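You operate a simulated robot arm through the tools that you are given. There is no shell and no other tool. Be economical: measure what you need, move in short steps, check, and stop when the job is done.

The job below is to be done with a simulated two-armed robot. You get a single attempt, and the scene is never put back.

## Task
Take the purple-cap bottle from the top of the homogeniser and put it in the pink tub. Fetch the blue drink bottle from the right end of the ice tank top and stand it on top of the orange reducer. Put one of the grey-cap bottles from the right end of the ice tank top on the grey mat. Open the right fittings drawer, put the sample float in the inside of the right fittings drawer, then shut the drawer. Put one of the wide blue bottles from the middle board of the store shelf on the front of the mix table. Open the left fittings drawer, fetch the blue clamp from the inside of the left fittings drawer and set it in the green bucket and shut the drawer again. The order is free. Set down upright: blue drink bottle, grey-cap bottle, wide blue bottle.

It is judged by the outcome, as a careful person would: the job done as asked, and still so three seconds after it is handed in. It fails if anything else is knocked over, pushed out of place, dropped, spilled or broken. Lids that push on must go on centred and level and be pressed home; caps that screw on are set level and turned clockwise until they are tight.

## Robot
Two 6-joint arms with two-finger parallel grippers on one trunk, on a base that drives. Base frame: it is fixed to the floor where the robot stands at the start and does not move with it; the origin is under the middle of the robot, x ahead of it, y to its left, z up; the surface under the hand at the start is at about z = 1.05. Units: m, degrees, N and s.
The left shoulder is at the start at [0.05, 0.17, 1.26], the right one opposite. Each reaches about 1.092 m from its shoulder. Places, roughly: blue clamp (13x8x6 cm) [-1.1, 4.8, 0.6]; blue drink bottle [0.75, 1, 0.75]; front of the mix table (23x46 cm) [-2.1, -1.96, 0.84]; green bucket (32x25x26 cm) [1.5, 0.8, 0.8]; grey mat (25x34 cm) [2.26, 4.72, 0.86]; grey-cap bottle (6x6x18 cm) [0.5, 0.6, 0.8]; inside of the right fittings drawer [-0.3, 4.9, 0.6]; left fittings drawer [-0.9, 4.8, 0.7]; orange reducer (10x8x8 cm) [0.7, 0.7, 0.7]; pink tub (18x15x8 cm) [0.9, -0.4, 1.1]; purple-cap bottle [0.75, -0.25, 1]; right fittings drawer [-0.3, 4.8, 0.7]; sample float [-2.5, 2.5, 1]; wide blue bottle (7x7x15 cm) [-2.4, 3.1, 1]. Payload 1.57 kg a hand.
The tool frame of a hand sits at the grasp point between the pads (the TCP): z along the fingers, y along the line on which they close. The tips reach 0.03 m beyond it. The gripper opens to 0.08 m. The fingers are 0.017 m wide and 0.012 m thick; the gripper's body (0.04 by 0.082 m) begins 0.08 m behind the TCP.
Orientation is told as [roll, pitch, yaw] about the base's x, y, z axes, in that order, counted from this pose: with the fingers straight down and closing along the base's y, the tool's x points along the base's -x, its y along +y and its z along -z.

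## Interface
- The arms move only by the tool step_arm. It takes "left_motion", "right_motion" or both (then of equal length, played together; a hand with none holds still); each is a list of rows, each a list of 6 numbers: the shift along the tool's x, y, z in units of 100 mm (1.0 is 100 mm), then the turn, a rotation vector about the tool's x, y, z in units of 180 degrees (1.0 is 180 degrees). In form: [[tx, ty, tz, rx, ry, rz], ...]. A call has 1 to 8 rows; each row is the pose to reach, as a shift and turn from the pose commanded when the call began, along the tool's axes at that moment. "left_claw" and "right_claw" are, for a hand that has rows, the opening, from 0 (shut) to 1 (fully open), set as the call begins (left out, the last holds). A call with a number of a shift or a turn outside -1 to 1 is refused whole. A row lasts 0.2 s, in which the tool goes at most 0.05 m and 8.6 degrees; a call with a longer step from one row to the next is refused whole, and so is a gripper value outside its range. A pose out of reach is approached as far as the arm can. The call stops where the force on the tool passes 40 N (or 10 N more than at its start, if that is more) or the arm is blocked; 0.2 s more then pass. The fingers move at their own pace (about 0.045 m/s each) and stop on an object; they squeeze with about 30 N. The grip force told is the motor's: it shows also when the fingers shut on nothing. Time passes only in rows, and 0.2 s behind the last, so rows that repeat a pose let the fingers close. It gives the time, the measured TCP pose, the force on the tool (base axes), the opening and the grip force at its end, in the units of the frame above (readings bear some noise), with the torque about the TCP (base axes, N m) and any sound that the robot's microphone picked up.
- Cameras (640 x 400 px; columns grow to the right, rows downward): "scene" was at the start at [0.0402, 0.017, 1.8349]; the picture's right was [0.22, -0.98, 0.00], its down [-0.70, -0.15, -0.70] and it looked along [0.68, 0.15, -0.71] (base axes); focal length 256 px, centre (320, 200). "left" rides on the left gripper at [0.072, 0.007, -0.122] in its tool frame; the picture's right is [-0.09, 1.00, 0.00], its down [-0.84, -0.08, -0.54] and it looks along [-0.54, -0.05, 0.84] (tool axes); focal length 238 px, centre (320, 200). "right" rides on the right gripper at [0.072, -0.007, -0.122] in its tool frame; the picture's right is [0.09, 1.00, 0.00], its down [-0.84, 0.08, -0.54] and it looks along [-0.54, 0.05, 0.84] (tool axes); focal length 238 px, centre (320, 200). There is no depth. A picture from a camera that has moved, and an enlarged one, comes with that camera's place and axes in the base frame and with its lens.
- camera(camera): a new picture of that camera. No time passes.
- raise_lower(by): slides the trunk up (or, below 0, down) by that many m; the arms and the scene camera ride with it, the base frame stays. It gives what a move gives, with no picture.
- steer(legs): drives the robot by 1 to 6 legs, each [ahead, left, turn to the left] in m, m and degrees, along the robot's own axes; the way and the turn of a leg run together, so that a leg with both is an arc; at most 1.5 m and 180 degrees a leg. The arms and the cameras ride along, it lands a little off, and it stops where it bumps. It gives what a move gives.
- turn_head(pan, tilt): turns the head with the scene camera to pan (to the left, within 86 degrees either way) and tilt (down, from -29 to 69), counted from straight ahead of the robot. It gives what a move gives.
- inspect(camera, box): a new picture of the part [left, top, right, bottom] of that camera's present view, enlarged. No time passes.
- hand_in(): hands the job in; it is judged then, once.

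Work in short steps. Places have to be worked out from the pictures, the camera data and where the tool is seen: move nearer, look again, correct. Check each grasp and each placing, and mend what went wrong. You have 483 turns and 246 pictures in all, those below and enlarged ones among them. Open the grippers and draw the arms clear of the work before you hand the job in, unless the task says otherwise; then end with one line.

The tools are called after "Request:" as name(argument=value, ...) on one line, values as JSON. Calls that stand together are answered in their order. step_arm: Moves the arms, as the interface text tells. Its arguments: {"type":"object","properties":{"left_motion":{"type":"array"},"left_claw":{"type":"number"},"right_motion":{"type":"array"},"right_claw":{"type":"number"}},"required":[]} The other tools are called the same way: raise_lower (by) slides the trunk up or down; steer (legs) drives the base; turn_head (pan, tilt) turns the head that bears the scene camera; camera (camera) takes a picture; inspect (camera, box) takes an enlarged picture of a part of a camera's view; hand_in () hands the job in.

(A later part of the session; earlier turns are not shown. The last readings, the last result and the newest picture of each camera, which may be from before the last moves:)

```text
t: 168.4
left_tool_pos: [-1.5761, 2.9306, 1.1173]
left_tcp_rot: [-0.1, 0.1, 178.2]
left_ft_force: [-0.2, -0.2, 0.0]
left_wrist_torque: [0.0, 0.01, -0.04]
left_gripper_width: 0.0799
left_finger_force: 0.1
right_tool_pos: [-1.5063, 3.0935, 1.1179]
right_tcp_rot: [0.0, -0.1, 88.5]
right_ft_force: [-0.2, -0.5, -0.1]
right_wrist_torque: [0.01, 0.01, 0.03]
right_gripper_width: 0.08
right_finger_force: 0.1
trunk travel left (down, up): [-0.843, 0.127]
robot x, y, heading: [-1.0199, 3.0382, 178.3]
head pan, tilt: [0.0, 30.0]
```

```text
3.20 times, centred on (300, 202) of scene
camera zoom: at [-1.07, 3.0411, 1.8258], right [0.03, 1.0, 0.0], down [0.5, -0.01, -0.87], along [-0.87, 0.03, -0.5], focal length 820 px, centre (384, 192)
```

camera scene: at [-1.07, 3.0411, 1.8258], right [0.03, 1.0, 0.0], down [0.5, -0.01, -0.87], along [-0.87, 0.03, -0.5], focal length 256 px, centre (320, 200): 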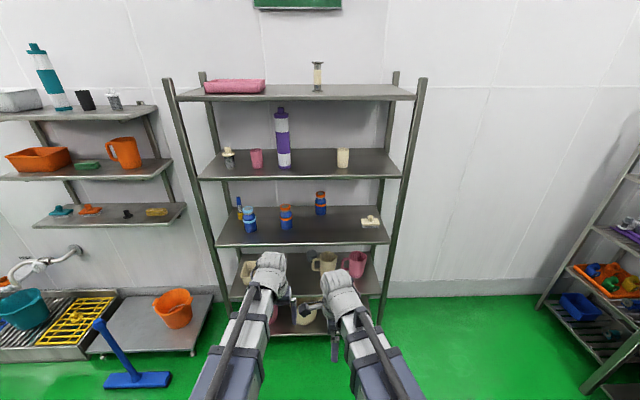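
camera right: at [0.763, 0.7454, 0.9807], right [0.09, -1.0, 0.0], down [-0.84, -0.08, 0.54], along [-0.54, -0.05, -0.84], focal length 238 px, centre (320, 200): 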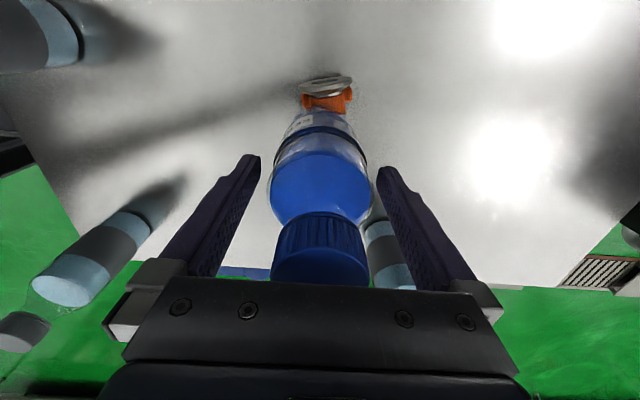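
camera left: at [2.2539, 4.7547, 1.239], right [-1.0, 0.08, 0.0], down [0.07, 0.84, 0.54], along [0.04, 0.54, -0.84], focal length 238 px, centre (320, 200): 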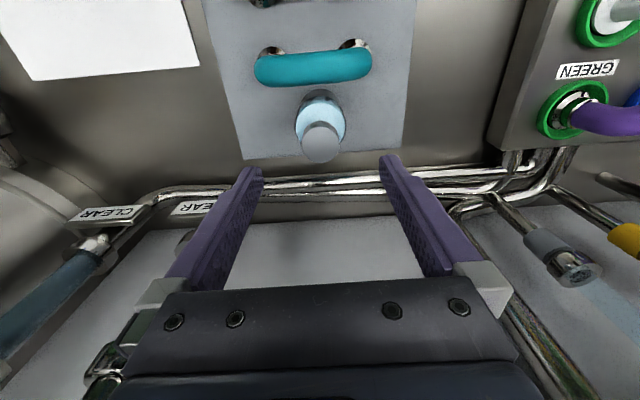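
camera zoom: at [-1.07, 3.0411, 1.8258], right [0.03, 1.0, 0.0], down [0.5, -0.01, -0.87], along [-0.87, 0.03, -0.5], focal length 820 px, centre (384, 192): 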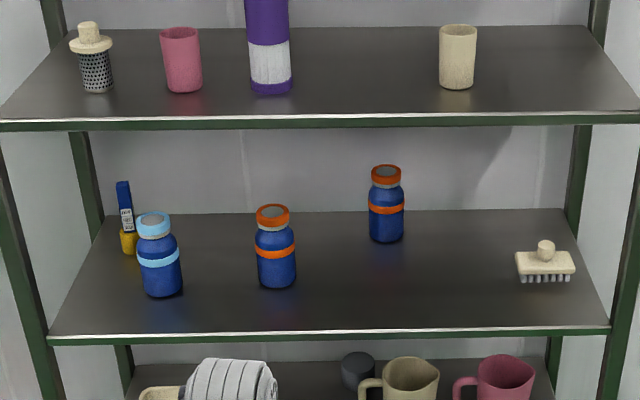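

The float is the small blue/yellow stick at ≈[-2.42,2.59] left-back; wide blue (orange-cap) bottles at ≈[-2.30,2.885] and [-2.44,3.09]; board z≈0.925. I pitch the left hand to horizontal so that it can enter the shelf.

Request:
step_arm(left_motion=[[0, 0, 0, 0, -0.046, 0], [0, 0, 0, 0, -0.092, 0], [0, 0, 0, 0, -0.138, 0], [0, 0, 0, 0, -0.184, 0], [0, 0, 0, 0, -0.23, 0], [0, 0, 0, 0, -0.276, 0], [0, 0, 0, 0, -0.322, 0], [0, 0, 0, 0, -0.368, 0]], left_claw=0.8)

Request:
step_arm(left_motion=[[0, 0, 0, 0, -0.046, 0], [0, 0, 0, 0, -0.092, 0], [0, 0, 0, 0, -0.132, 0]])

```text
t: 170.2
left_tool_pos: [-1.6793, 2.9442, 1.2485]
left_tcp_rot: [-0.2, -65.9, 178.3]
left_ft_force: [0.8, -0.3, 0.4]
left_wrist_torque: [-0.01, 0.02, 0.01]
left_gripper_width: 0.0641
left_finger_force: 0.0
left hand out of reach, approached as far as the arm can: row 2, 3, 4, 5, 6, 7, 8
right_tool_pos: [-1.5051, 3.0936, 1.1184]
right_tcp_rot: [0.0, -0.1, 88.5]
right_ft_force: [-0.5, -0.5, 0.3]
right_wrist_torque: [-0.01, -0.01, 0.01]
right_gripper_width: 0.0802
right_finger_force: 0.1
trunk travel left (down, up): [-0.843, 0.127]
robot x, y, heading: [-1.0215, 3.0373, 178.6]
head pan, tilt: [0.0, 30.0]
```

```text
t: 171.0
left_tool_pos: [-1.6976, 2.9496, 1.3354]
left_tcp_rot: [-43.6, -89.6, -138.3]
left_ft_force: [1.0, 0.8, 0.8]
left_wrist_torque: [-0.02, -0.02, -0.01]
left_gripper_width: 0.0639
left_finger_force: 0.1
left hand out of reach, approached as far as the arm can: row 1, 2, 3
right_tool_pos: [-1.5063, 3.0939, 1.1182]
right_tcp_rot: [0.1, -0.1, 88.5]
right_ft_force: [0.5, 0.3, -0.6]
right_wrist_torque: [-0.02, -0.02, 0.01]
right_gripper_width: 0.0798
right_finger_force: 0.1
trunk travel left (down, up): [-0.843, 0.127]
robot x, y, heading: [-1.0184, 3.0389, 178.2]
head pan, tilt: [0.0, 30.0]
```

The left hand is horizontal. I sidestep so that it lines up with the float (y≈2.58), and lower the trunk.

Request:
steer(legs=[[0, 0.36, 1.5]])

Request:
raise_lower(by=-0.33)

Request:
camera(camera="left")

Request:
camera(camera="scene")

```text
t: 173.3
left_tool_pos: [-1.7029, 2.5763, 1.3363]
left_tcp_rot: [-30.4, -89.8, -150.3]
left_ft_force: [0.3, 0.2, -1.2]
left_wrist_torque: [-0.01, 0.0, -0.01]
left_gripper_width: 0.064
left_finger_force: 0.0
right_tool_pos: [-1.5139, 2.7259, 1.1175]
right_tcp_rot: [0.0, 0.0, 89.6]
right_ft_force: [-0.5, 0.0, 0.3]
right_wrist_torque: [0.03, -0.04, 0.02]
right_gripper_width: 0.0799
right_finger_force: 0.1
trunk travel left (down, up): [-0.843, 0.127]
robot x, y, heading: [-1.0281, 2.6818, 179.5]
head pan, tilt: [0.0, 30.0]
```

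```text
t: 176.5
left_tool_pos: [-1.7027, 2.5774, 1.0059]
left_tcp_rot: [-19.4, -89.8, -161.2]
left_ft_force: [-0.8, 0.1, -0.5]
left_wrist_torque: [-0.01, 0.05, 0.0]
left_gripper_width: 0.0641
left_finger_force: 0.0
right_tool_pos: [-1.5129, 2.7262, 0.7874]
right_tcp_rot: [0.0, -0.1, 89.6]
right_ft_force: [1.0, -0.6, -0.1]
right_wrist_torque: [0.05, 0.02, 0.06]
right_gripper_width: 0.0801
right_finger_force: 0.0
trunk travel left (down, up): [-0.513, 0.457]
robot x, y, heading: [-1.0296, 2.684, 179.8]
head pan, tilt: [0.0, 30.0]
```

```text
179 pictures are left
camera left: at [-1.5798, 2.5694, 0.9349], right [-0.01, -1.0, 0.09], down [0.54, 0.07, 0.84], along [-0.84, 0.06, 0.54], focal length 238 px, centre (320, 200)
```

left: 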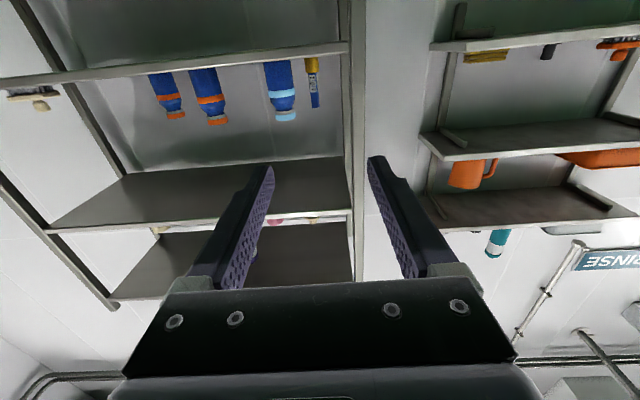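

```text
178 pictures are left
camera scene: at [-1.0769, 2.6821, 1.4959], right [0.01, 1.0, 0.0], down [0.5, 0.0, -0.87], along [-0.87, 0.01, -0.5], focal length 256 px, centre (320, 200)
```

scene: 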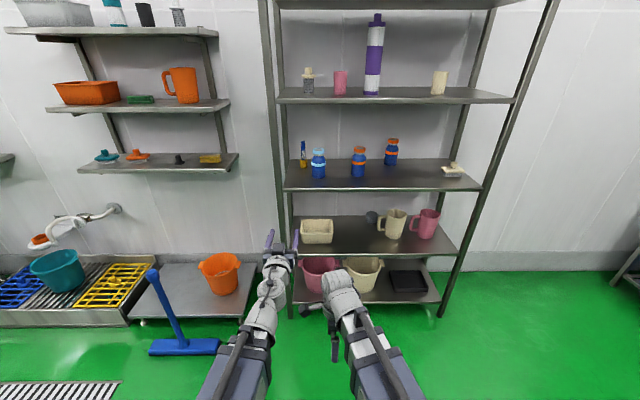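

The hand camera hangs below when the hand is horizontal, and a bottle flanks the float; so I will use a ~40° pitch with the wrist rolled 180° (camera on top), coming over the neighbour from the right. First pitch back to -40°.

Request:
step_arm(left_motion=[[0, 0, 0, 0, 0.046, 0], [0, 0, 0, 0, 0.092, 0], [0, 0, 0, 0, 0.138, 0], [0, 0, 0, 0, 0.184, 0], [0, 0, 0, 0, 0.23, 0], [0, 0, 0, 0, 0.276, 0]])

Request:
step_arm(left_motion=[[0, 0, 0, 0, 0, 0.046], [0, 0, 0, 0, 0, 0.092], [0, 0, 0, 0, 0, 0.138], [0, 0, 0, 0, 0, 0.184], [0, 0, 0, 0, 0, 0.23], [0, 0, 0, 0, 0, 0.276], [0, 0, 0, 0, 0, 0.322], [0, 0, 0, 0, 0, 0.368]])

```text
t: 177.9
left_tool_pos: [-1.7057, 2.5856, 0.8391]
left_tcp_rot: [-0.2, -40.1, 179.5]
left_ft_force: [0.3, 0.1, 0.1]
left_wrist_torque: [0.0, 0.01, -0.04]
left_gripper_width: 0.0638
left_finger_force: 0.1
left hand out of reach, approached as far as the arm can: row 1, 2, 3, 4, 5, 6
right_tool_pos: [-1.5139, 2.727, 0.787]
right_tcp_rot: [0.0, -0.1, 89.6]
right_ft_force: [-0.7, 0.3, -0.1]
right_wrist_torque: [0.0, -0.02, 0.03]
right_gripper_width: 0.0805
right_finger_force: 0.1
trunk travel left (down, up): [-0.513, 0.457]
robot x, y, heading: [-1.0237, 2.6828, 179.6]
head pan, tilt: [0.0, 30.0]
```

```text
t: 179.7
left_tool_pos: [-1.7023, 2.5782, 0.8393]
left_tcp_rot: [37.6, -15.0, 107.9]
left_ft_force: [0.0, -0.4, -0.3]
left_wrist_torque: [-0.02, -0.05, -0.01]
left_gripper_width: 0.0639
left_finger_force: 0.0
right_tool_pos: [-1.5138, 2.7258, 0.7882]
right_tcp_rot: [0.0, -0.1, 89.6]
right_ft_force: [-0.4, 0.0, 0.1]
right_wrist_torque: [0.04, 0.0, -0.02]
right_gripper_width: 0.0798
right_finger_force: 0.0
trunk travel left (down, up): [-0.513, 0.457]
robot x, y, heading: [-1.0305, 2.685, 179.5]
head pan, tilt: [0.0, 30.0]
```

Rolling is possible; I continue to 180°.

Request:
step_arm(left_motion=[[0, 0, 0, 0, 0, 0.046], [0, 0, 0, 0, 0, 0.092], [0, 0, 0, 0, 0, 0.138], [0, 0, 0, 0, 0, 0.184], [0, 0, 0, 0, 0, 0.23], [0, 0, 0, 0, 0, 0.276], [0, 0, 0, 0, 0, 0.322], [0, 0, 0, 0, 0, 0.368]])

Request:
step_arm(left_motion=[[0, 0, 0, 0, 0, 0.046], [0, 0, 0, 0, 0, 0.092], [0, 0, 0, 0, 0, 0.138], [0, 0, 0, 0, 0, 0.184], [0, 0, 0, 0, 0, 0.23], [0, 0, 0, 0, 0, 0.264]])

```text
t: 181.5
left_tool_pos: [-1.7024, 2.5788, 0.8387]
left_tcp_rot: [31.7, 25.8, 54.3]
left_ft_force: [0.1, 0.2, -1.2]
left_wrist_torque: [0.01, 0.0, 0.02]
left_gripper_width: 0.0639
left_finger_force: 0.0
right_tool_pos: [-1.5135, 2.7263, 0.7883]
right_tcp_rot: [0.0, -0.1, 89.6]
right_ft_force: [0.4, -0.3, -0.1]
right_wrist_torque: [0.01, 0.02, 0.02]
right_gripper_width: 0.0798
right_finger_force: 0.1
trunk travel left (down, up): [-0.513, 0.457]
robot x, y, heading: [-1.0281, 2.6828, 179.5]
head pan, tilt: [0.0, 30.0]
```

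```text
t: 182.9
left_tool_pos: [-1.7016, 2.5784, 0.8391]
left_tcp_rot: [0.0, 40.0, -0.7]
left_ft_force: [-0.1, 0.1, 0.8]
left_wrist_torque: [0.0, 0.0, 0.02]
left_gripper_width: 0.0641
left_finger_force: 0.0
right_tool_pos: [-1.5141, 2.7258, 0.7865]
right_tcp_rot: [0.0, -0.1, 89.6]
right_ft_force: [0.4, 0.5, 0.9]
right_wrist_torque: [0.0, 0.02, 0.0]
right_gripper_width: 0.08
right_finger_force: 0.0
trunk travel left (down, up): [-0.513, 0.457]
robot x, y, heading: [-1.032, 2.6838, 179.5]
head pan, tilt: [0.0, 30.0]
```

The roll succeeded; camera is now on top. I raise 0.165 so that the TCP is at z≈1.0 and drive to about (-1.4, 2.95).

Request:
raise_lower(by=0.165)

Request:
steer(legs=[[0.3, -0.24, 0.5]])

Request:
step_arm(left_motion=[[0, -0.45, 0, 0, 0, 0], [0, -0.9, 0, 0, 0, 0], [0, -1, 0, 0, 0, 0]], left_claw=0.55)

Request:
camera(camera="left")

Request:
camera(camera="scene")

```text
t: 184.8
left_tool_pos: [-1.7019, 2.5773, 1.0046]
left_tcp_rot: [0.1, 40.2, -0.5]
left_ft_force: [0.0, 0.6, 0.6]
left_wrist_torque: [-0.04, 0.01, -0.03]
left_gripper_width: 0.0639
left_finger_force: 0.0
right_tool_pos: [-1.5145, 2.7261, 0.9519]
right_tcp_rot: [0.1, -0.1, 89.5]
right_ft_force: [0.0, 0.3, 0.5]
right_wrist_torque: [-0.05, 0.0, 0.02]
right_gripper_width: 0.0801
right_finger_force: 0.1
trunk travel left (down, up): [-0.678, 0.292]
robot x, y, heading: [-1.0291, 2.6832, 179.5]
head pan, tilt: [0.0, 30.0]
```

```text
t: 187.3
left_tool_pos: [-2.0054, 2.8116, 1.0035]
left_tcp_rot: [0.1, 40.1, 0.4]
left_ft_force: [0.1, 0.4, -0.8]
left_wrist_torque: [0.0, 0.02, 0.01]
left_gripper_width: 0.064
left_finger_force: 0.1
right_tool_pos: [-1.8197, 2.9629, 0.9515]
right_tcp_rot: [-0.1, 0.0, 90.6]
right_ft_force: [-0.7, 0.1, 0.1]
right_wrist_torque: [0.01, 0.0, 0.01]
right_gripper_width: 0.0798
right_finger_force: 0.1
trunk travel left (down, up): [-0.678, 0.292]
robot x, y, heading: [-1.3325, 2.927, -179.6]
head pan, tilt: [0.0, 30.0]
```

```text
t: 188.1
left_tool_pos: [-2.0043, 2.7653, 1.0055]
left_tcp_rot: [-0.9, 40.4, 2.7]
left_ft_force: [0.2, 0.3, -1.0]
left_wrist_torque: [0.0, 0.02, -0.02]
left_gripper_width: 0.0443
left_finger_force: 0.1
left hand out of reach, approached as far as the arm can: row 1, 2, 3
right_tool_pos: [-1.8181, 2.9627, 0.953]
right_tcp_rot: [0.0, -0.1, 90.7]
right_ft_force: [0.2, 0.1, 0.1]
right_wrist_torque: [0.0, -0.01, 0.01]
right_gripper_width: 0.0803
right_finger_force: 0.0
trunk travel left (down, up): [-0.678, 0.292]
robot x, y, heading: [-1.3357, 2.9248, -179.5]
head pan, tilt: [0.0, 30.0]
```

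```text
177 pictures are left
camera left: at [-1.9795, 2.7754, 1.1439], right [0.01, 1.0, -0.07], down [0.99, -0.02, -0.13], along [-0.13, -0.07, -0.99], focal length 238 px, centre (320, 200)
```

left: 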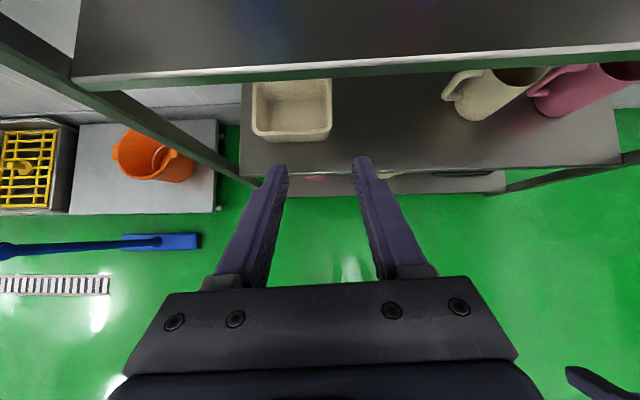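

```text
176 pictures are left
camera scene: at [-1.3816, 2.9258, 1.6608], right [-0.01, 1.0, 0.0], down [0.5, 0.0, -0.87], along [-0.87, -0.01, -0.5], focal length 256 px, centre (320, 200)
```

scene: 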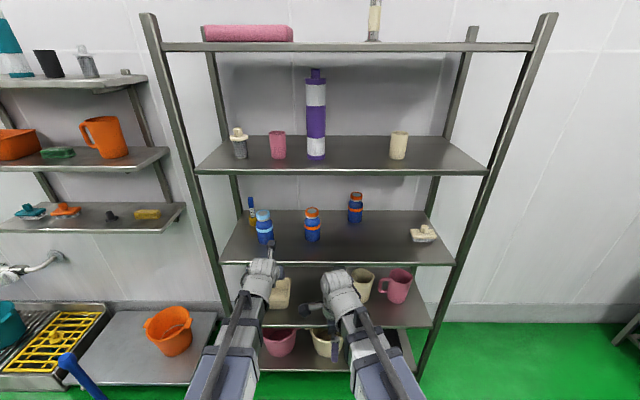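

With the hand pitched it always points radially from the shoulder, so I must align the robot: shoulder at y≈2.65 for a near-straight approach. I sidestep 0.105 m left and trim.

Request:
steer(legs=[[0, 0.105, -0.5]])

Request:
step_arm(left_motion=[[0, -0.25, 0, 0, 0, 0], [0, -0.4, 0, 0, 0, 0]])

Request:
inspect(camera="scene", box=[200, 160, 400, 285])

```text
t: 189.2
left_tool_pos: [-2.0033, 2.6651, 1.005]
left_tcp_rot: [-0.8, 40.4, 2.3]
left_ft_force: [0.6, -0.6, 0.1]
left_wrist_torque: [0.07, -0.01, -0.02]
left_gripper_width: 0.0437
left_finger_force: 0.1
right_tool_pos: [-1.8177, 2.8598, 0.9533]
right_tcp_rot: [0.1, -0.1, 90.2]
right_ft_force: [0.5, -0.9, -0.7]
right_wrist_torque: [0.07, 0.0, 0.01]
right_gripper_width: 0.08
right_finger_force: 0.1
trunk travel left (down, up): [-0.678, 0.292]
robot x, y, heading: [-1.332, 2.8199, -179.9]
head pan, tilt: [0.0, 30.0]
```

```text
t: 189.8
left_tool_pos: [-2.0003, 2.6521, 1.0053]
left_tcp_rot: [-1.4, 40.5, 3.3]
left_ft_force: [0.0, -1.7, -0.6]
left_wrist_torque: [0.0, -0.02, -0.03]
left_gripper_width: 0.0441
left_finger_force: 0.1
left hand out of reach, approached as far as the arm can: row 1, 2
right_tool_pos: [-1.8179, 2.8615, 0.9526]
right_tcp_rot: [0.0, -0.1, 90.2]
right_ft_force: [0.0, -0.3, 0.0]
right_wrist_torque: [0.04, 0.0, -0.04]
right_gripper_width: 0.0801
right_finger_force: 0.1
trunk travel left (down, up): [-0.678, 0.292]
robot x, y, heading: [-1.3316, 2.8196, -180.0]
head pan, tilt: [0.0, 30.0]
```

```text
3.20 times, centred on (300, 222) of scene
camera zoom: at [-1.3808, 2.8211, 1.6608], right [0.0, 1.0, 0.0], down [0.5, 0.0, -0.87], along [-0.87, 0.0, -0.5], focal length 820 px, centre (384, 128)
```

zoom: 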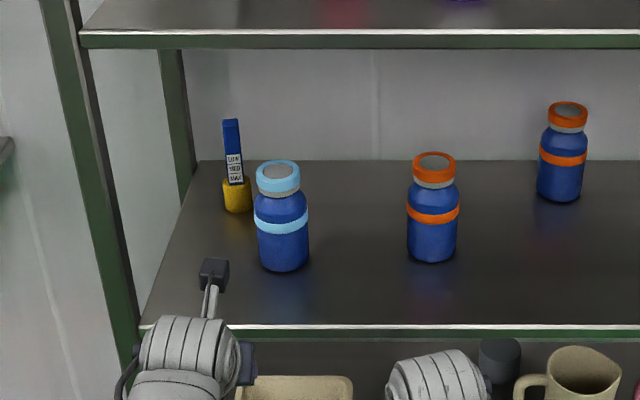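

Measured: float at ≈[-2.41,2.598], stick from 0.97 up to z≈1.08; neighbour bottle edge y≈2.647; left post inner edge 2.51; upper board underside ≈1.27. I pitch to 60°, sidestep 4 cm left and lower a bit for a nearly straight approach.

Request:
step_arm(left_motion=[[0, 0, 0, 0, 0.037, 0], [0, 0, 0, 0, 0.074, 0], [0, 0, 0, 0, 0.109, 0]])

Request:
steer(legs=[[0, 0.04, 0]])

Request:
raise_lower(by=-0.035)

```text
t: 190.6
left_tool_pos: [-2.0017, 2.6509, 1.0624]
left_tcp_rot: [-1.3, 60.0, 1.6]
left_ft_force: [0.6, 0.2, 0.4]
left_wrist_torque: [0.02, 0.0, 0.01]
left_gripper_width: 0.044
left_finger_force: 0.1
left hand out of reach, approached as far as the arm can: row 1, 2, 3
right_tool_pos: [-1.8172, 2.8612, 0.9523]
right_tcp_rot: [0.0, -0.1, 90.2]
right_ft_force: [-0.7, -0.2, 0.2]
right_wrist_torque: [0.0, 0.0, -0.03]
right_gripper_width: 0.0798
right_finger_force: 0.1
trunk travel left (down, up): [-0.678, 0.292]
robot x, y, heading: [-1.3335, 2.8201, -180.0]
head pan, tilt: [0.0, 30.0]
```

```text
t: 191.5
left_tool_pos: [-2.0011, 2.6087, 1.0624]
left_tcp_rot: [-1.3, 59.9, 1.9]
left_ft_force: [1.0, -1.5, -0.5]
left_wrist_torque: [0.0, 0.02, -0.03]
left_gripper_width: 0.0441
left_finger_force: 0.1
right_tool_pos: [-1.8171, 2.8195, 0.9529]
right_tcp_rot: [-0.1, -0.2, 90.2]
right_ft_force: [-0.5, -0.4, 0.4]
right_wrist_torque: [0.04, -0.03, 0.0]
right_gripper_width: 0.0802
right_finger_force: 0.0
trunk travel left (down, up): [-0.678, 0.292]
robot x, y, heading: [-1.3321, 2.7836, -179.8]
head pan, tilt: [0.0, 30.0]
```

```text
t: 192.3
left_tool_pos: [-1.9998, 2.6107, 1.0279]
left_tcp_rot: [-1.4, 59.9, 1.8]
left_ft_force: [-0.1, 0.3, 0.4]
left_wrist_torque: [-0.01, 0.01, 0.01]
left_gripper_width: 0.0442
left_finger_force: 0.1
right_tool_pos: [-1.8184, 2.8215, 0.9171]
right_tcp_rot: [0.1, -0.1, 90.3]
right_ft_force: [-0.3, 0.1, 0.7]
right_wrist_torque: [-0.01, -0.01, 0.02]
right_gripper_width: 0.0799
right_finger_force: 0.0
trunk travel left (down, up): [-0.643, 0.327]
robot x, y, heading: [-1.3287, 2.7805, -179.8]
head pan, tilt: [0.0, 30.0]
```

Now extend the left arm straight forward 0.2 m, then check from the scene camera.

Request:
step_arm(left_motion=[[0.24, 0, 0.42, 0, 0, 0], [0.48, 0, 0.84, 0, 0, 0]])

Request:
step_arm(left_motion=[[0.24, 0, 0.42, 0, 0, 0], [0.48, 0, 0.84, 0, 0, 0]])

Request:
inspect(camera="scene", box=[200, 160, 400, 285])

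Request:
camera(camera="left")

```text
t: 192.9
left_tool_pos: [-2.0997, 2.6041, 1.0265]
left_tcp_rot: [-1.5, 59.9, 2.1]
left_ft_force: [-0.7, 0.5, -0.1]
left_wrist_torque: [-0.02, 0.0, 0.02]
left_gripper_width: 0.0439
left_finger_force: 0.1
right_tool_pos: [-1.8182, 2.8214, 0.9169]
right_tcp_rot: [0.0, -0.1, 90.2]
right_ft_force: [0.3, 0.3, 0.0]
right_wrist_torque: [0.02, -0.01, 0.0]
right_gripper_width: 0.0802
right_finger_force: 0.1
trunk travel left (down, up): [-0.643, 0.327]
robot x, y, heading: [-1.3301, 2.7814, -179.7]
head pan, tilt: [0.0, 30.0]
```

```text
t: 193.5
left_tool_pos: [-2.1968, 2.6011, 1.0268]
left_tcp_rot: [-1.6, 60.1, 2.1]
left_ft_force: [-0.3, 0.8, 0.0]
left_wrist_torque: [0.0, 0.04, -0.01]
left_gripper_width: 0.0439
left_finger_force: 0.1
right_tool_pos: [-1.8181, 2.8209, 0.9175]
right_tcp_rot: [0.0, 0.0, 90.1]
right_ft_force: [-0.5, 0.1, 0.1]
right_wrist_torque: [0.01, -0.01, 0.01]
right_gripper_width: 0.0799
right_finger_force: 0.2
trunk travel left (down, up): [-0.643, 0.327]
robot x, y, heading: [-1.3262, 2.7845, -179.9]
head pan, tilt: [0.0, 30.0]
```

```text
3.20 times, centred on (300, 222) of scene
camera zoom: at [-1.3813, 2.7821, 1.6258], right [0.0, 1.0, 0.0], down [0.5, 0.0, -0.87], along [-0.87, 0.0, -0.5], focal length 820 px, centre (384, 128)
```

zoom: 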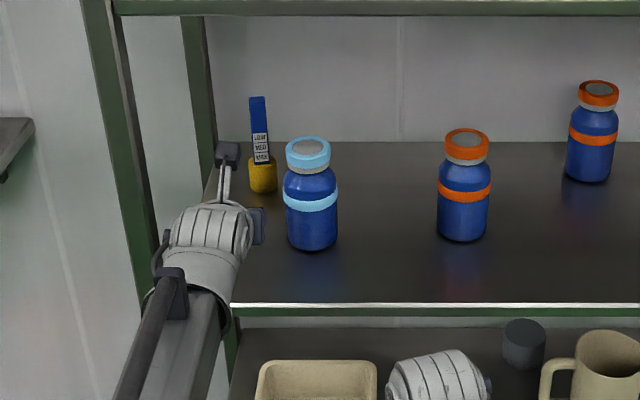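

```text
173 pictures are left
camera left: at [-2.1283, 2.6135, 1.15], right [-0.02, 1.0, -0.09], down [0.89, -0.03, -0.45], along [-0.45, -0.09, -0.89], focal length 238 px, centre (320, 200)
```

left: 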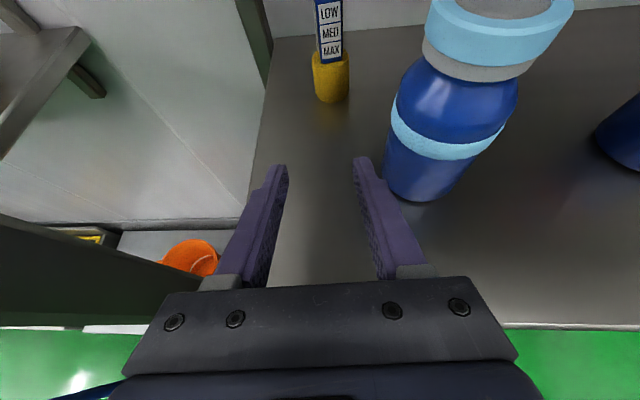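

Clear lanes: float at ≈[-2.40,2.605], bottle edge at y≈2.66. Extend 0.1 more and check.

Request:
step_arm(left_motion=[[0.24, 0, 0.42, 0, 0, 0], [0.48, 0, 0.84, 0, 0, 0]])

Request:
camera(camera="left")

```text
t: 194.1
left_tool_pos: [-2.2923, 2.599, 1.0265]
left_tcp_rot: [-1.7, 59.9, 2.3]
left_ft_force: [-0.5, 0.2, 0.6]
left_wrist_torque: [-0.03, 0.01, 0.01]
left_gripper_width: 0.0441
left_finger_force: 0.0
left hand out of reach, approached as far as the arm can: row 1, 2
right_tool_pos: [-1.8189, 2.8205, 0.9171]
right_tcp_rot: [0.0, -0.1, 90.2]
right_ft_force: [0.7, -1.0, 0.1]
right_wrist_torque: [-0.01, -0.03, -0.01]
right_gripper_width: 0.0799
right_finger_force: 0.1
trunk travel left (down, up): [-0.643, 0.327]
robot x, y, heading: [-1.3307, 2.7877, -180.0]
head pan, tilt: [0.0, 30.0]
```

```text
172 pictures are left
camera left: at [-2.2218, 2.612, 1.1499], right [-0.02, 1.0, -0.09], down [0.89, -0.03, -0.45], along [-0.45, -0.09, -0.89], focal length 238 px, centre (320, 200)
```

left: 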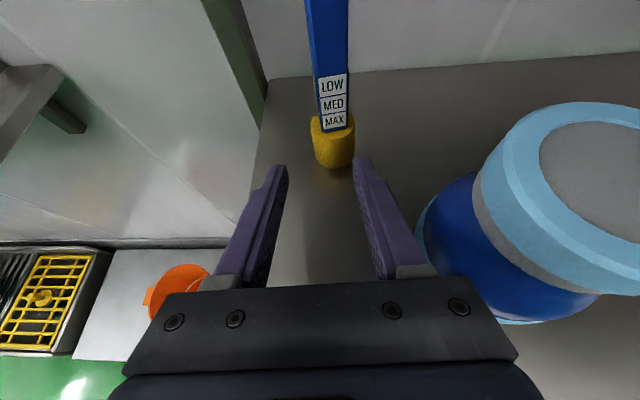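

Float stick is centred between the fingers. Extend another 0.105 and close.

Request:
step_arm(left_motion=[[0.24, 0.02, 0.42, 0, 0, 0], [0.49, 0.04, 0.86, 0, 0, 0], [0.53, 0.04, 0.92, 0, 0, 0]])

Request:
camera(camera="left")

```text
refused: row 2 steps farther than a row can; nothing moved
```

```text
171 pictures are left
camera left: at [-2.2218, 2.612, 1.1499], right [-0.02, 1.0, -0.09], down [0.89, -0.03, -0.45], along [-0.45, -0.09, -0.89], focal length 238 px, centre (320, 200)
```

left: 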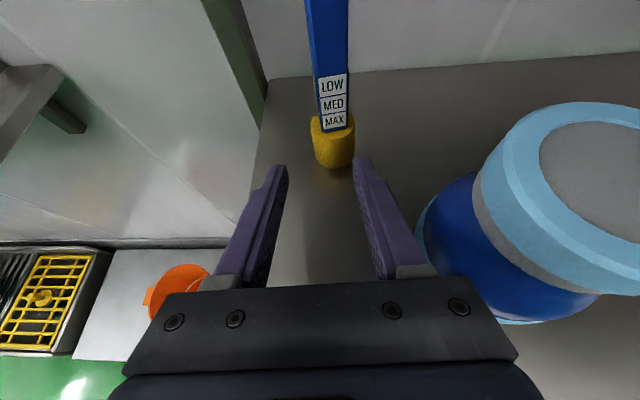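

Request:
step_arm(left_motion=[[0.22, 0.02, 0.38, 0, 0, 0], [0.44, 0.03, 0.76, 0, 0, 0], [0.53, 0.03, 0.92, 0, 0, 0]])

Request:
camera(camera="left")

```text
t: 194.9
left_tool_pos: [-2.3981, 2.6035, 1.0282]
left_tcp_rot: [-1.5, 59.9, 2.2]
left_ft_force: [-0.5, 0.7, -0.6]
left_wrist_torque: [0.04, 0.0, 0.0]
left_gripper_width: 0.0439
left_finger_force: 0.0
left hand out of reach, approached as far as the arm can: row 2, 3
right_tool_pos: [-1.8185, 2.8218, 0.9163]
right_tcp_rot: [-0.1, -0.1, 90.2]
right_ft_force: [0.0, -0.5, -1.3]
right_wrist_torque: [0.0, -0.02, 0.0]
right_gripper_width: 0.08
right_finger_force: 0.1
trunk travel left (down, up): [-0.643, 0.327]
robot x, y, heading: [-1.3316, 2.7834, -180.1]
head pan, tilt: [0.0, 30.0]
```

```text
170 pictures are left
camera left: at [-2.3295, 2.6148, 1.1499], right [-0.02, 1.0, -0.09], down [0.89, -0.03, -0.45], along [-0.45, -0.09, -0.89], focal length 238 px, centre (320, 200)
```

left: 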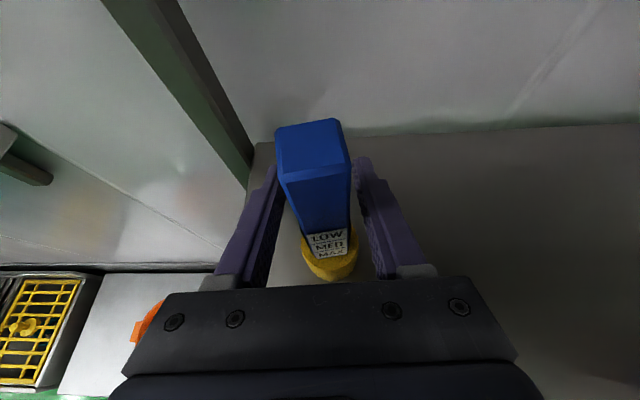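

The stick sits between the pads. Close the left claw and lift slightly.

Request:
step_arm(left_motion=[[0, 0, 0, 0, 0, 0], [0, 0, 0, 0, 0, 0], [0, 0, 0, 0, 0, 0]], left_claw=0)

Request:
raise_lower(by=0.03)

Request:
camera(camera="left")

```text
t: 195.7
left_tool_pos: [-2.3977, 2.6037, 1.0274]
left_tcp_rot: [-1.4, 60.0, 2.3]
left_ft_force: [-0.7, 0.4, 0.4]
left_wrist_torque: [0.01, 0.02, 0.02]
left_gripper_width: 0.0215
left_finger_force: 27.8
right_tool_pos: [-1.8187, 2.8214, 0.9187]
right_tcp_rot: [0.0, 0.0, 90.2]
right_ft_force: [-0.3, -0.4, 0.7]
right_wrist_torque: [-0.01, -0.02, 0.0]
right_gripper_width: 0.0804
right_finger_force: 0.0
trunk travel left (down, up): [-0.643, 0.327]
robot x, y, heading: [-1.3269, 2.7813, -179.6]
head pan, tilt: [0.0, 30.0]
```

```text
t: 196.4
left_tool_pos: [-2.3988, 2.6033, 1.057]
left_tcp_rot: [-1.4, 60.0, 2.2]
left_ft_force: [-0.4, -0.3, -0.7]
left_wrist_torque: [0.02, 0.01, 0.03]
left_gripper_width: 0.0212
left_finger_force: 30.1
right_tool_pos: [-1.8182, 2.822, 0.9474]
right_tcp_rot: [0.0, -0.1, 90.2]
right_ft_force: [0.1, 0.4, -0.1]
right_wrist_torque: [0.0, -0.01, -0.01]
right_gripper_width: 0.08
right_finger_force: 0.1
trunk travel left (down, up): [-0.673, 0.297]
robot x, y, heading: [-1.3307, 2.779, -179.9]
head pan, tilt: [0.0, 30.0]
```

```text
169 pictures are left
camera left: at [-2.3292, 2.6148, 1.1798], right [-0.02, 1.0, -0.09], down [0.89, -0.03, -0.45], along [-0.45, -0.09, -0.89], focal length 238 px, centre (320, 200)
```

left: 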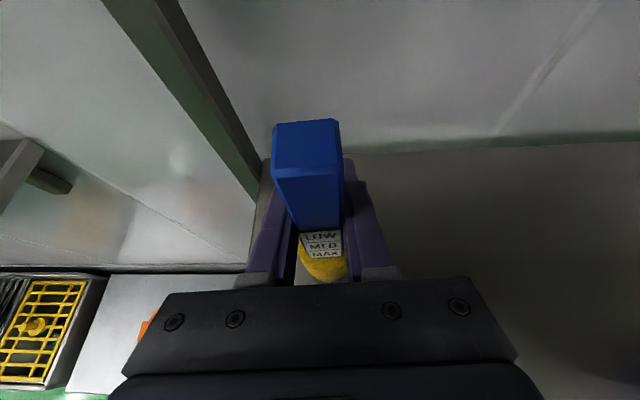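

Float is held and lifted 3 cm. I drive straight back 0.45 m out of the shelf.

Request:
steer(legs=[[-0.45, 0, 0]])

Request:
camera(camera="scene")

```text
t: 199.1
left_tool_pos: [-1.9507, 2.605, 1.0582]
left_tcp_rot: [-1.5, 59.8, 2.0]
left_ft_force: [-0.1, 0.2, -1.0]
left_wrist_torque: [0.02, 0.04, -0.03]
left_gripper_width: 0.0214
left_finger_force: 30.3
right_tool_pos: [-1.3701, 2.8227, 0.9473]
right_tcp_rot: [-0.1, 0.0, 90.1]
right_ft_force: [0.4, -0.9, -0.1]
right_wrist_torque: [0.02, 0.03, -0.01]
right_gripper_width: 0.0798
right_finger_force: 0.0
trunk travel left (down, up): [-0.673, 0.297]
robot x, y, heading: [-0.8869, 2.7811, 180.0]
head pan, tilt: [0.0, 30.0]
```

```text
168 pictures are left
camera scene: at [-0.9332, 2.7823, 1.6559], right [0.0, 1.0, 0.0], down [0.5, 0.0, -0.87], along [-0.87, 0.0, -0.5], focal length 256 px, centre (320, 200)
```

scene: 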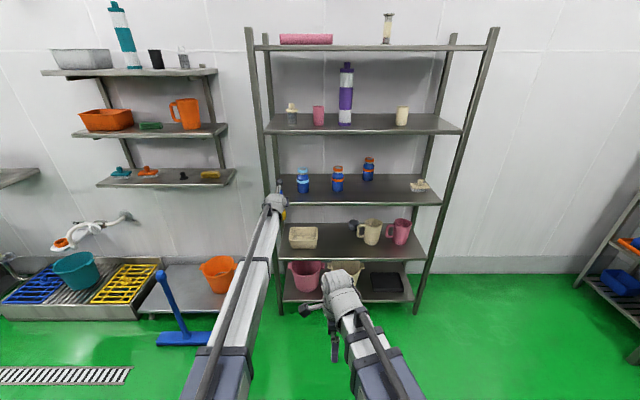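

I turn right 90° to face the fittings bench and look.

Request:
steer(legs=[[0.0, 0, -90], [0, -0.2, 0]])

Request:
turn_head(pan=0, tilt=35)

Request:
camera(camera="scene")

```text
t: 204.4
left_tool_pos: [-0.913, 3.849, 1.0579]
left_tcp_rot: [-1.6, 60.0, -85.2]
left_ft_force: [0.1, -1.4, -0.4]
left_wrist_torque: [-0.02, 0.02, 0.05]
left_gripper_width: 0.0216
left_finger_force: 30.0
right_tool_pos: [-0.6654, 3.2815, 0.9484]
right_tcp_rot: [0.0, 0.0, 3.1]
right_ft_force: [-0.5, 0.4, 0.3]
right_wrist_torque: [0.02, 0.05, -0.01]
right_gripper_width: 0.08
right_finger_force: 0.1
trunk travel left (down, up): [-0.673, 0.297]
robot x, y, heading: [-0.6797, 2.7942, 92.7]
head pan, tilt: [0.0, 30.0]
```

```text
t: 205.1
left_tool_pos: [-0.9132, 3.8511, 1.057]
left_tcp_rot: [-1.5, 60.0, -85.1]
left_ft_force: [0.2, 0.7, -1.9]
left_wrist_torque: [0.03, -0.01, 0.0]
left_gripper_width: 0.0214
left_finger_force: 30.0
right_tool_pos: [-0.6683, 3.2811, 0.9484]
right_tcp_rot: [0.0, -0.1, 3.2]
right_ft_force: [-0.2, -0.1, -0.3]
right_wrist_torque: [0.02, -0.01, 0.01]
right_gripper_width: 0.0801
right_finger_force: 0.0
trunk travel left (down, up): [-0.673, 0.297]
robot x, y, heading: [-0.6829, 2.7949, 93.2]
head pan, tilt: [0.0, 35.0]
```

```text
167 pictures are left
camera scene: at [-0.6831, 2.8414, 1.648], right [1.0, 0.05, 0.0], down [0.03, -0.57, -0.82], along [-0.04, 0.82, -0.57], focal length 256 px, centre (320, 200)
```

scene: 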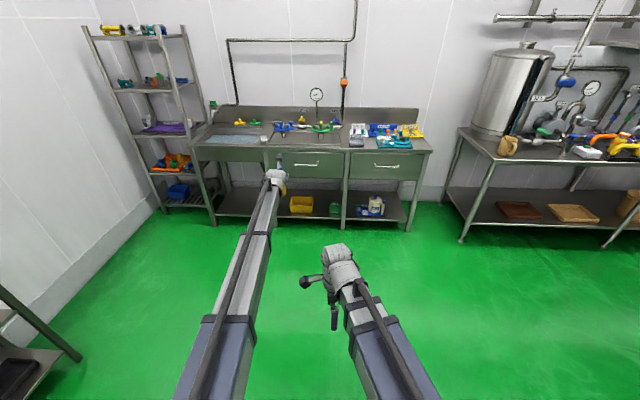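

The two drawers' handles are at about x≈-0.23 and -0.91, y≈4.71, z≈0.7. I retract the left arm with the float and pitch the right hand forward so that its fingers point ahead and close vertically for the bar handle.

Request:
step_arm(left_motion=[[-0.1, 0, -0.17, 0, 0, 0], [-0.2, 0, -0.34, 0, 0, 0], [-0.3, 0, -0.51, 0, 0, 0], [-0.4, 0, -0.68, 0, 0, 0], [-0.5, 0, -0.85, 0, 0, 0], [-0.5, 0, -0.85, 0, 0, 0], [-0.5, 0, -0.85, 0, 0, 0], [-0.5, 0, -0.85, 0, 0, 0]], right_motion=[[0, 0, 0, -0.046, 0, 0], [0, 0, 0, -0.092, 0, 0], [0, 0, 0, -0.138, 0, 0], [0, 0, 0, -0.184, 0, 0], [0, 0, 0, -0.23, 0, 0], [0, 0, 0, -0.276, 0, 0], [0, 0, 0, -0.322, 0, 0], [0, 0, 0, -0.368, 0, 0]])

Request:
step_arm(left_motion=[[-0.12, 0, -0.2, 0, 0, 0], [-0.25, 0, -0.43, 0, 0, 0], [-0.5, 0, -0.85, 0, 0, 0]], right_motion=[[0, 0, 0, -0.046, 0, 0], [0, 0, 0, -0.092, 0, 0], [0, 0, 0, -0.132, 0, 0]])

```text
t: 206.9
left_tool_pos: [-0.9026, 3.7513, 1.0562]
left_tcp_rot: [-1.5, 59.9, -84.9]
left_ft_force: [-0.8, 0.8, -2.2]
left_wrist_torque: [0.04, -0.03, 0.0]
left_gripper_width: 0.0215
left_finger_force: 30.2
right_tool_pos: [-0.7434, 3.3976, 1.0785]
right_tcp_rot: [66.2, 0.0, 3.0]
right_ft_force: [2.1, 0.7, -1.3]
right_wrist_torque: [0.16, 0.02, 0.26]
right_gripper_width: 0.0798
right_finger_force: 0.2
right hand out of reach, approached as far as the arm can: row 2, 3, 4, 5, 6, 7, 8
trunk travel left (down, up): [-0.673, 0.297]
robot x, y, heading: [-0.685, 2.7914, 92.8]
head pan, tilt: [0.0, 35.0]
```

```text
t: 207.6
left_tool_pos: [-0.8978, 3.6983, 1.0578]
left_tcp_rot: [-1.4, 59.8, -84.8]
left_ft_force: [-0.1, -0.2, -1.1]
left_wrist_torque: [-0.05, -0.03, -0.01]
left_gripper_width: 0.0214
left_finger_force: 30.0
right_tool_pos: [-0.7505, 3.4097, 1.1413]
right_tcp_rot: [83.3, -0.2, 3.0]
right_ft_force: [0.0, 0.8, -0.4]
right_wrist_torque: [-0.01, -0.02, 0.01]
right_gripper_width: 0.08
right_finger_force: 0.0
right hand out of reach, approached as far as the arm can: row 1, 2, 3
trunk travel left (down, up): [-0.673, 0.297]
robot x, y, heading: [-0.6853, 2.7897, 92.9]
head pan, tilt: [0.0, 35.0]
stopped in row 3 (right hand): the force on the tool passed its limit at 48 N (the readings are from after the stop); the commanded pose is now the measured one
```

The right hand touched the left arm as it swung inward. I move it outward (+x) with a matching yaw.

Request:
step_arm(right_motion=[[-0.3, 0, 0, 0, -0.03, 0], [-0.6, 0, 0, 0, -0.06, 0], [-1, 0, 0, 0, -0.09, 0]])

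Request:
step_arm(right_motion=[[-0.3, 0, 0, -0.012, -0.03, 0], [-0.6, 0, 0, -0.025, -0.06, 0], [-1, 0, 0, -0.036, -0.09, 0]])

Request:
camera(camera="scene")

Request:
camera(camera="left")

```text
t: 208.4
left_tool_pos: [-0.8981, 3.6985, 1.0566]
left_tcp_rot: [-1.4, 59.8, -84.8]
left_ft_force: [-0.7, -0.5, -0.7]
left_wrist_torque: [0.01, 0.01, 0.02]
left_gripper_width: 0.0215
left_finger_force: 30.1
right_tool_pos: [-0.655, 3.4256, 1.1437]
right_tcp_rot: [83.5, -2.0, -13.2]
right_ft_force: [0.2, 0.1, -0.9]
right_wrist_torque: [0.02, 0.0, -0.01]
right_gripper_width: 0.08
right_finger_force: 0.1
right hand out of reach, approached as far as the arm can: row 1, 2, 3
trunk travel left (down, up): [-0.673, 0.297]
robot x, y, heading: [-0.6823, 2.7915, 93.1]
head pan, tilt: [0.0, 35.0]
```

```text
t: 209.2
left_tool_pos: [-0.8976, 3.6979, 1.0575]
left_tcp_rot: [-1.5, 59.8, -84.8]
left_ft_force: [-0.6, 0.4, -0.7]
left_wrist_torque: [0.08, 0.0, -0.02]
left_gripper_width: 0.0215
left_finger_force: 30.3
right_tool_pos: [-0.5671, 3.4196, 1.1596]
right_tcp_rot: [88.2, -6.2, -29.0]
right_ft_force: [-0.6, 0.2, 0.2]
right_wrist_torque: [-0.01, 0.01, -0.01]
right_gripper_width: 0.0799
right_finger_force: 0.0
right hand out of reach, approached as far as the arm can: row 1, 2, 3
trunk travel left (down, up): [-0.673, 0.297]
robot x, y, heading: [-0.6826, 2.7948, 93.0]
head pan, tilt: [0.0, 35.0]
```

```text
166 pictures are left
camera scene: at [-0.683, 2.8413, 1.648], right [1.0, 0.05, 0.0], down [0.03, -0.57, -0.82], along [-0.04, 0.82, -0.57], focal length 256 px, centre (320, 200)
```

scene: 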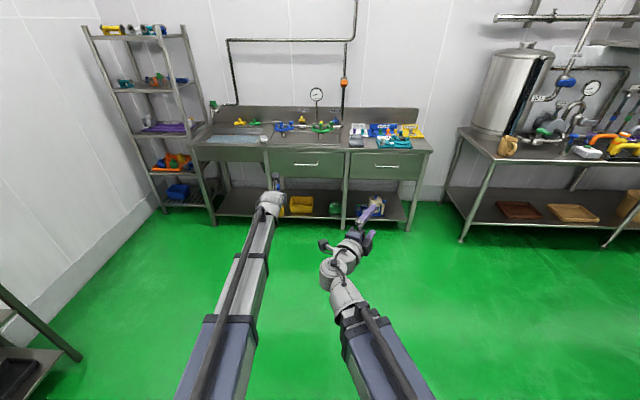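

```text
165 pictures are left
camera left: at [-0.8815, 3.6289, 1.1798], right [0.99, 0.07, -0.09], down [0.02, -0.89, -0.45], along [-0.11, 0.45, -0.89], focal length 238 px, centre (320, 200)
```

left: 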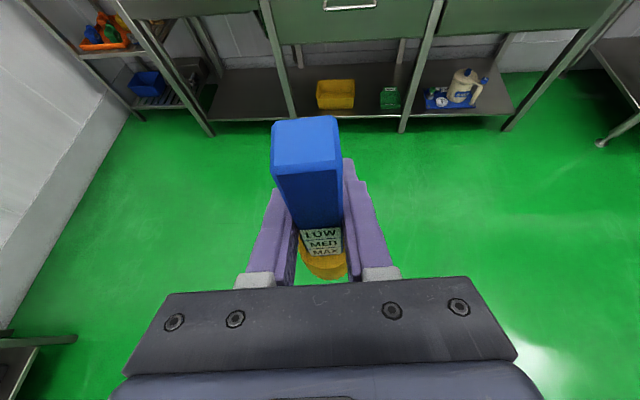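

The wrist also has its own yaw joint. I straighten the right hand's heading to +y while moving it 0.1 outward.

Request:
step_arm(right_motion=[[-0.2, 0, 0.1, 0, 0.04, 0], [-0.4, 0, 0.2, 0, 0.08, 0], [-0.6, 0, 0.3, 0, 0.12, 0], [-0.8, 0, 0.4, 0, 0.16, 0]])

Request:
camera(camera="scene")

```text
t: 210.2
left_tool_pos: [-0.8979, 3.6982, 1.0565]
left_tcp_rot: [-1.5, 59.8, -84.9]
left_ft_force: [-0.1, 1.6, -0.7]
left_wrist_torque: [0.03, 0.04, -0.04]
left_gripper_width: 0.0212
left_finger_force: 30.1
right_tool_pos: [-0.4666, 3.4779, 1.1468]
right_tcp_rot: [84.3, -12.6, -4.0]
right_ft_force: [-1.4, -0.1, 0.5]
right_wrist_torque: [0.02, 0.0, -0.13]
right_gripper_width: 0.08
right_finger_force: 0.0
right hand out of reach, approached as far as the arm can: row 1, 2, 3, 4
trunk travel left (down, up): [-0.673, 0.297]
robot x, y, heading: [-0.6833, 2.7942, 92.9]
head pan, tilt: [0.0, 35.0]
```

```text
164 pictures are left
camera scene: at [-0.683, 2.8412, 1.648], right [1.0, 0.05, 0.0], down [0.03, -0.57, -0.82], along [-0.04, 0.82, -0.57], focal length 256 px, centre (320, 200)
```

scene: 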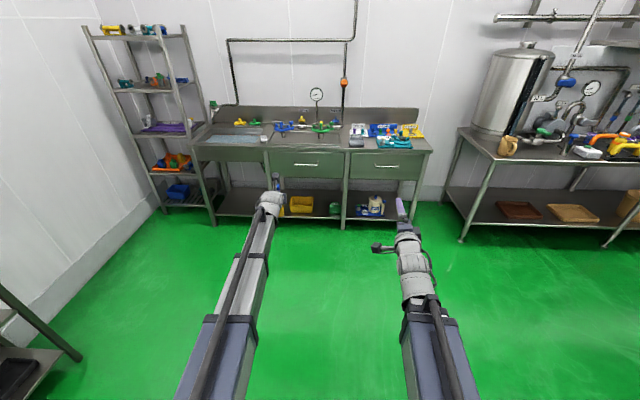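

The hand now points straight ahead. I trim orientation and zoom on the drawers.

Request:
step_arm(right_motion=[[0, 0, 0, -0.016, 0.011, 0.035], [0, 0, 0, -0.032, 0.022, 0.07]])

Request:
inspect(camera="scene", box=[250, 100, 450, 225])

```text
t: 210.8
left_tool_pos: [-0.8972, 3.6978, 1.056]
left_tcp_rot: [-1.5, 59.8, -84.8]
left_ft_force: [-0.2, 0.2, -1.0]
left_wrist_torque: [0.02, -0.05, -0.04]
left_gripper_width: 0.0215
left_finger_force: 30.5
right_tool_pos: [-0.4749, 3.4764, 1.1589]
right_tcp_rot: [87.9, -8.7, 3.6]
right_ft_force: [-1.2, 0.5, 2.3]
right_wrist_torque: [-0.26, 0.11, -0.08]
right_gripper_width: 0.08
right_finger_force: 0.1
right hand out of reach, approached as far as the arm can: row 1, 2
trunk travel left (down, up): [-0.673, 0.297]
robot x, y, heading: [-0.6817, 2.7915, 92.8]
head pan, tilt: [0.0, 35.0]
```

```text
3.20 times, centred on (350, 162) of scene
camera zoom: at [-0.6828, 2.8413, 1.648], right [1.0, 0.05, 0.0], down [0.03, -0.57, -0.82], along [-0.04, 0.82, -0.57], focal length 820 px, centre (224, 320)
```

zoom: 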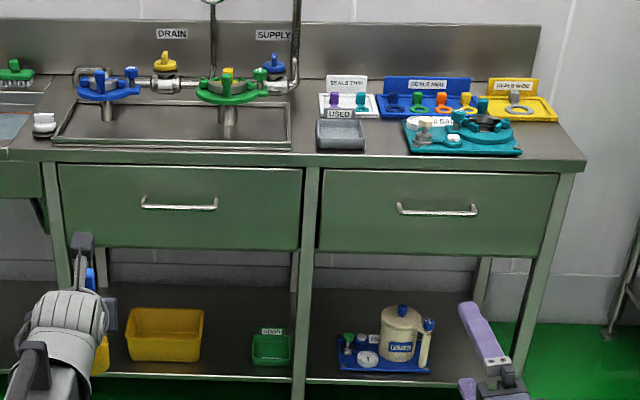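

Handles are at z≈0.725; right one at x≈-0.25. I retract the left arm fully, then drive with a small heading correction.

Request:
step_arm(left_motion=[[-0.24, 0, -0.42, 0, 0, 0], [-0.48, 0, -0.84, 0, 0, 0], [-0.48, 0, -0.84, 0, 0, 0]])

Request:
step_arm(left_motion=[[-0.24, 0, -0.42, 0, 0, 0], [-0.48, 0, -0.84, 0, 0, 0], [-0.48, 0, -0.84, 0, 0, 0]])

Request:
steer(legs=[[0.7, -0.19, -2.8]])

Request:
raise_lower(by=-0.3)

Request:
camera(camera="scene")

Request:
camera(camera="right")

```text
t: 211.6
left_tool_pos: [-0.8887, 3.6024, 1.0568]
left_tcp_rot: [-1.5, 60.0, -84.8]
left_ft_force: [-0.3, -1.2, 0.3]
left_wrist_torque: [-0.01, -0.02, -0.03]
left_gripper_width: 0.0215
left_finger_force: 30.1
right_tool_pos: [-0.4763, 3.4772, 1.1715]
right_tcp_rot: [91.1, 8.1, 3.6]
right_ft_force: [0.0, 0.1, -0.1]
right_wrist_torque: [0.0, 0.03, -0.01]
right_gripper_width: 0.0799
right_finger_force: 0.0
trunk travel left (down, up): [-0.673, 0.297]
robot x, y, heading: [-0.6874, 2.7938, 92.7]
head pan, tilt: [0.0, 35.0]
```

```text
t: 212.4
left_tool_pos: [-0.8786, 3.5074, 1.0568]
left_tcp_rot: [-1.5, 59.8, -84.8]
left_ft_force: [-0.5, 0.5, -0.8]
left_wrist_torque: [0.04, 0.0, 0.0]
left_gripper_width: 0.0214
left_finger_force: 29.8
right_tool_pos: [-0.4769, 3.4776, 1.1721]
right_tcp_rot: [91.2, 8.0, 3.6]
right_ft_force: [0.3, 0.0, -0.2]
right_wrist_torque: [0.01, -0.02, -0.04]
right_gripper_width: 0.0797
right_finger_force: 0.0
trunk travel left (down, up): [-0.673, 0.297]
robot x, y, heading: [-0.6838, 2.7947, 93.2]
head pan, tilt: [0.0, 35.0]
```

```text
t: 216.3
left_tool_pos: [-0.651, 4.2099, 1.0569]
left_tcp_rot: [-1.6, 59.8, -88.5]
left_ft_force: [0.0, -0.4, 0.0]
left_wrist_torque: [0.01, 0.03, -0.03]
left_gripper_width: 0.0214
left_finger_force: 30.4
right_tool_pos: [-0.2523, 4.1541, 1.1713]
right_tcp_rot: [91.1, 8.0, -0.1]
right_ft_force: [0.2, -0.2, 0.7]
right_wrist_torque: [0.05, 0.02, 0.04]
right_gripper_width: 0.0801
right_finger_force: 0.0
trunk travel left (down, up): [-0.673, 0.297]
robot x, y, heading: [-0.5017, 3.4881, 89.2]
head pan, tilt: [0.0, 35.0]
```

```text
t: 219.3
left_tool_pos: [-0.6515, 4.2108, 0.7584]
left_tcp_rot: [-1.5, 59.8, -88.5]
left_ft_force: [0.1, 0.0, -1.6]
left_wrist_torque: [0.02, 0.0, 0.0]
left_gripper_width: 0.0212
left_finger_force: 29.7
right_tool_pos: [-0.2526, 4.1548, 0.8725]
right_tcp_rot: [91.1, 7.9, -0.1]
right_ft_force: [0.7, 0.1, -0.2]
right_wrist_torque: [0.0, 0.03, -0.02]
right_gripper_width: 0.0798
right_finger_force: 0.0
trunk travel left (down, up): [-0.373, 0.597]
robot x, y, heading: [-0.4995, 3.4839, 89.3]
head pan, tilt: [0.0, 35.0]
```

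```text
162 pictures are left
camera scene: at [-0.4996, 3.5332, 1.3481], right [1.0, -0.01, 0.0], down [-0.01, -0.57, -0.82], along [0.01, 0.82, -0.57], focal length 256 px, centre (320, 200)
```

scene: 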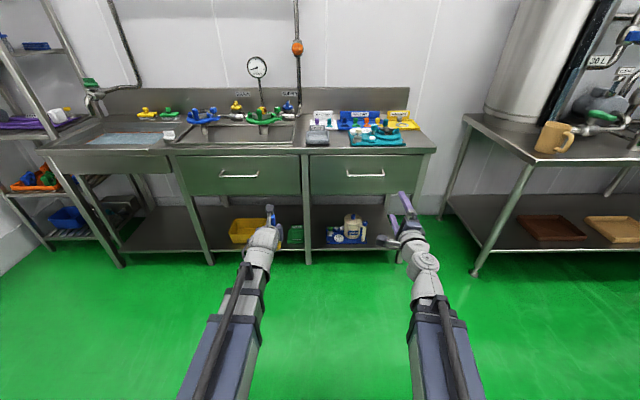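

```text
161 pictures are left
camera right: at [-0.325, 4.0335, 0.8723], right [0.05, -0.02, 1.0], down [0.84, -0.55, -0.05], along [0.55, 0.84, -0.01], focal length 238 px, centre (320, 200)
```

right: 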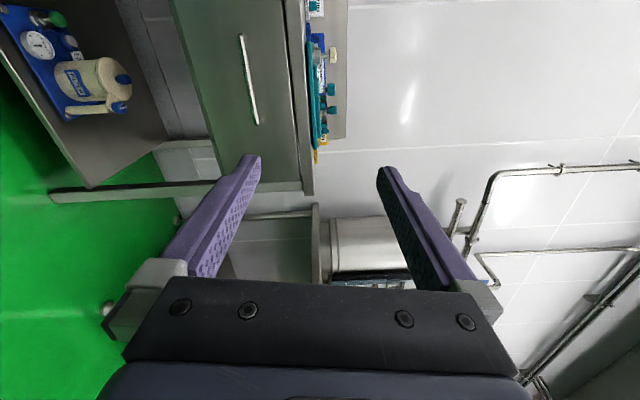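

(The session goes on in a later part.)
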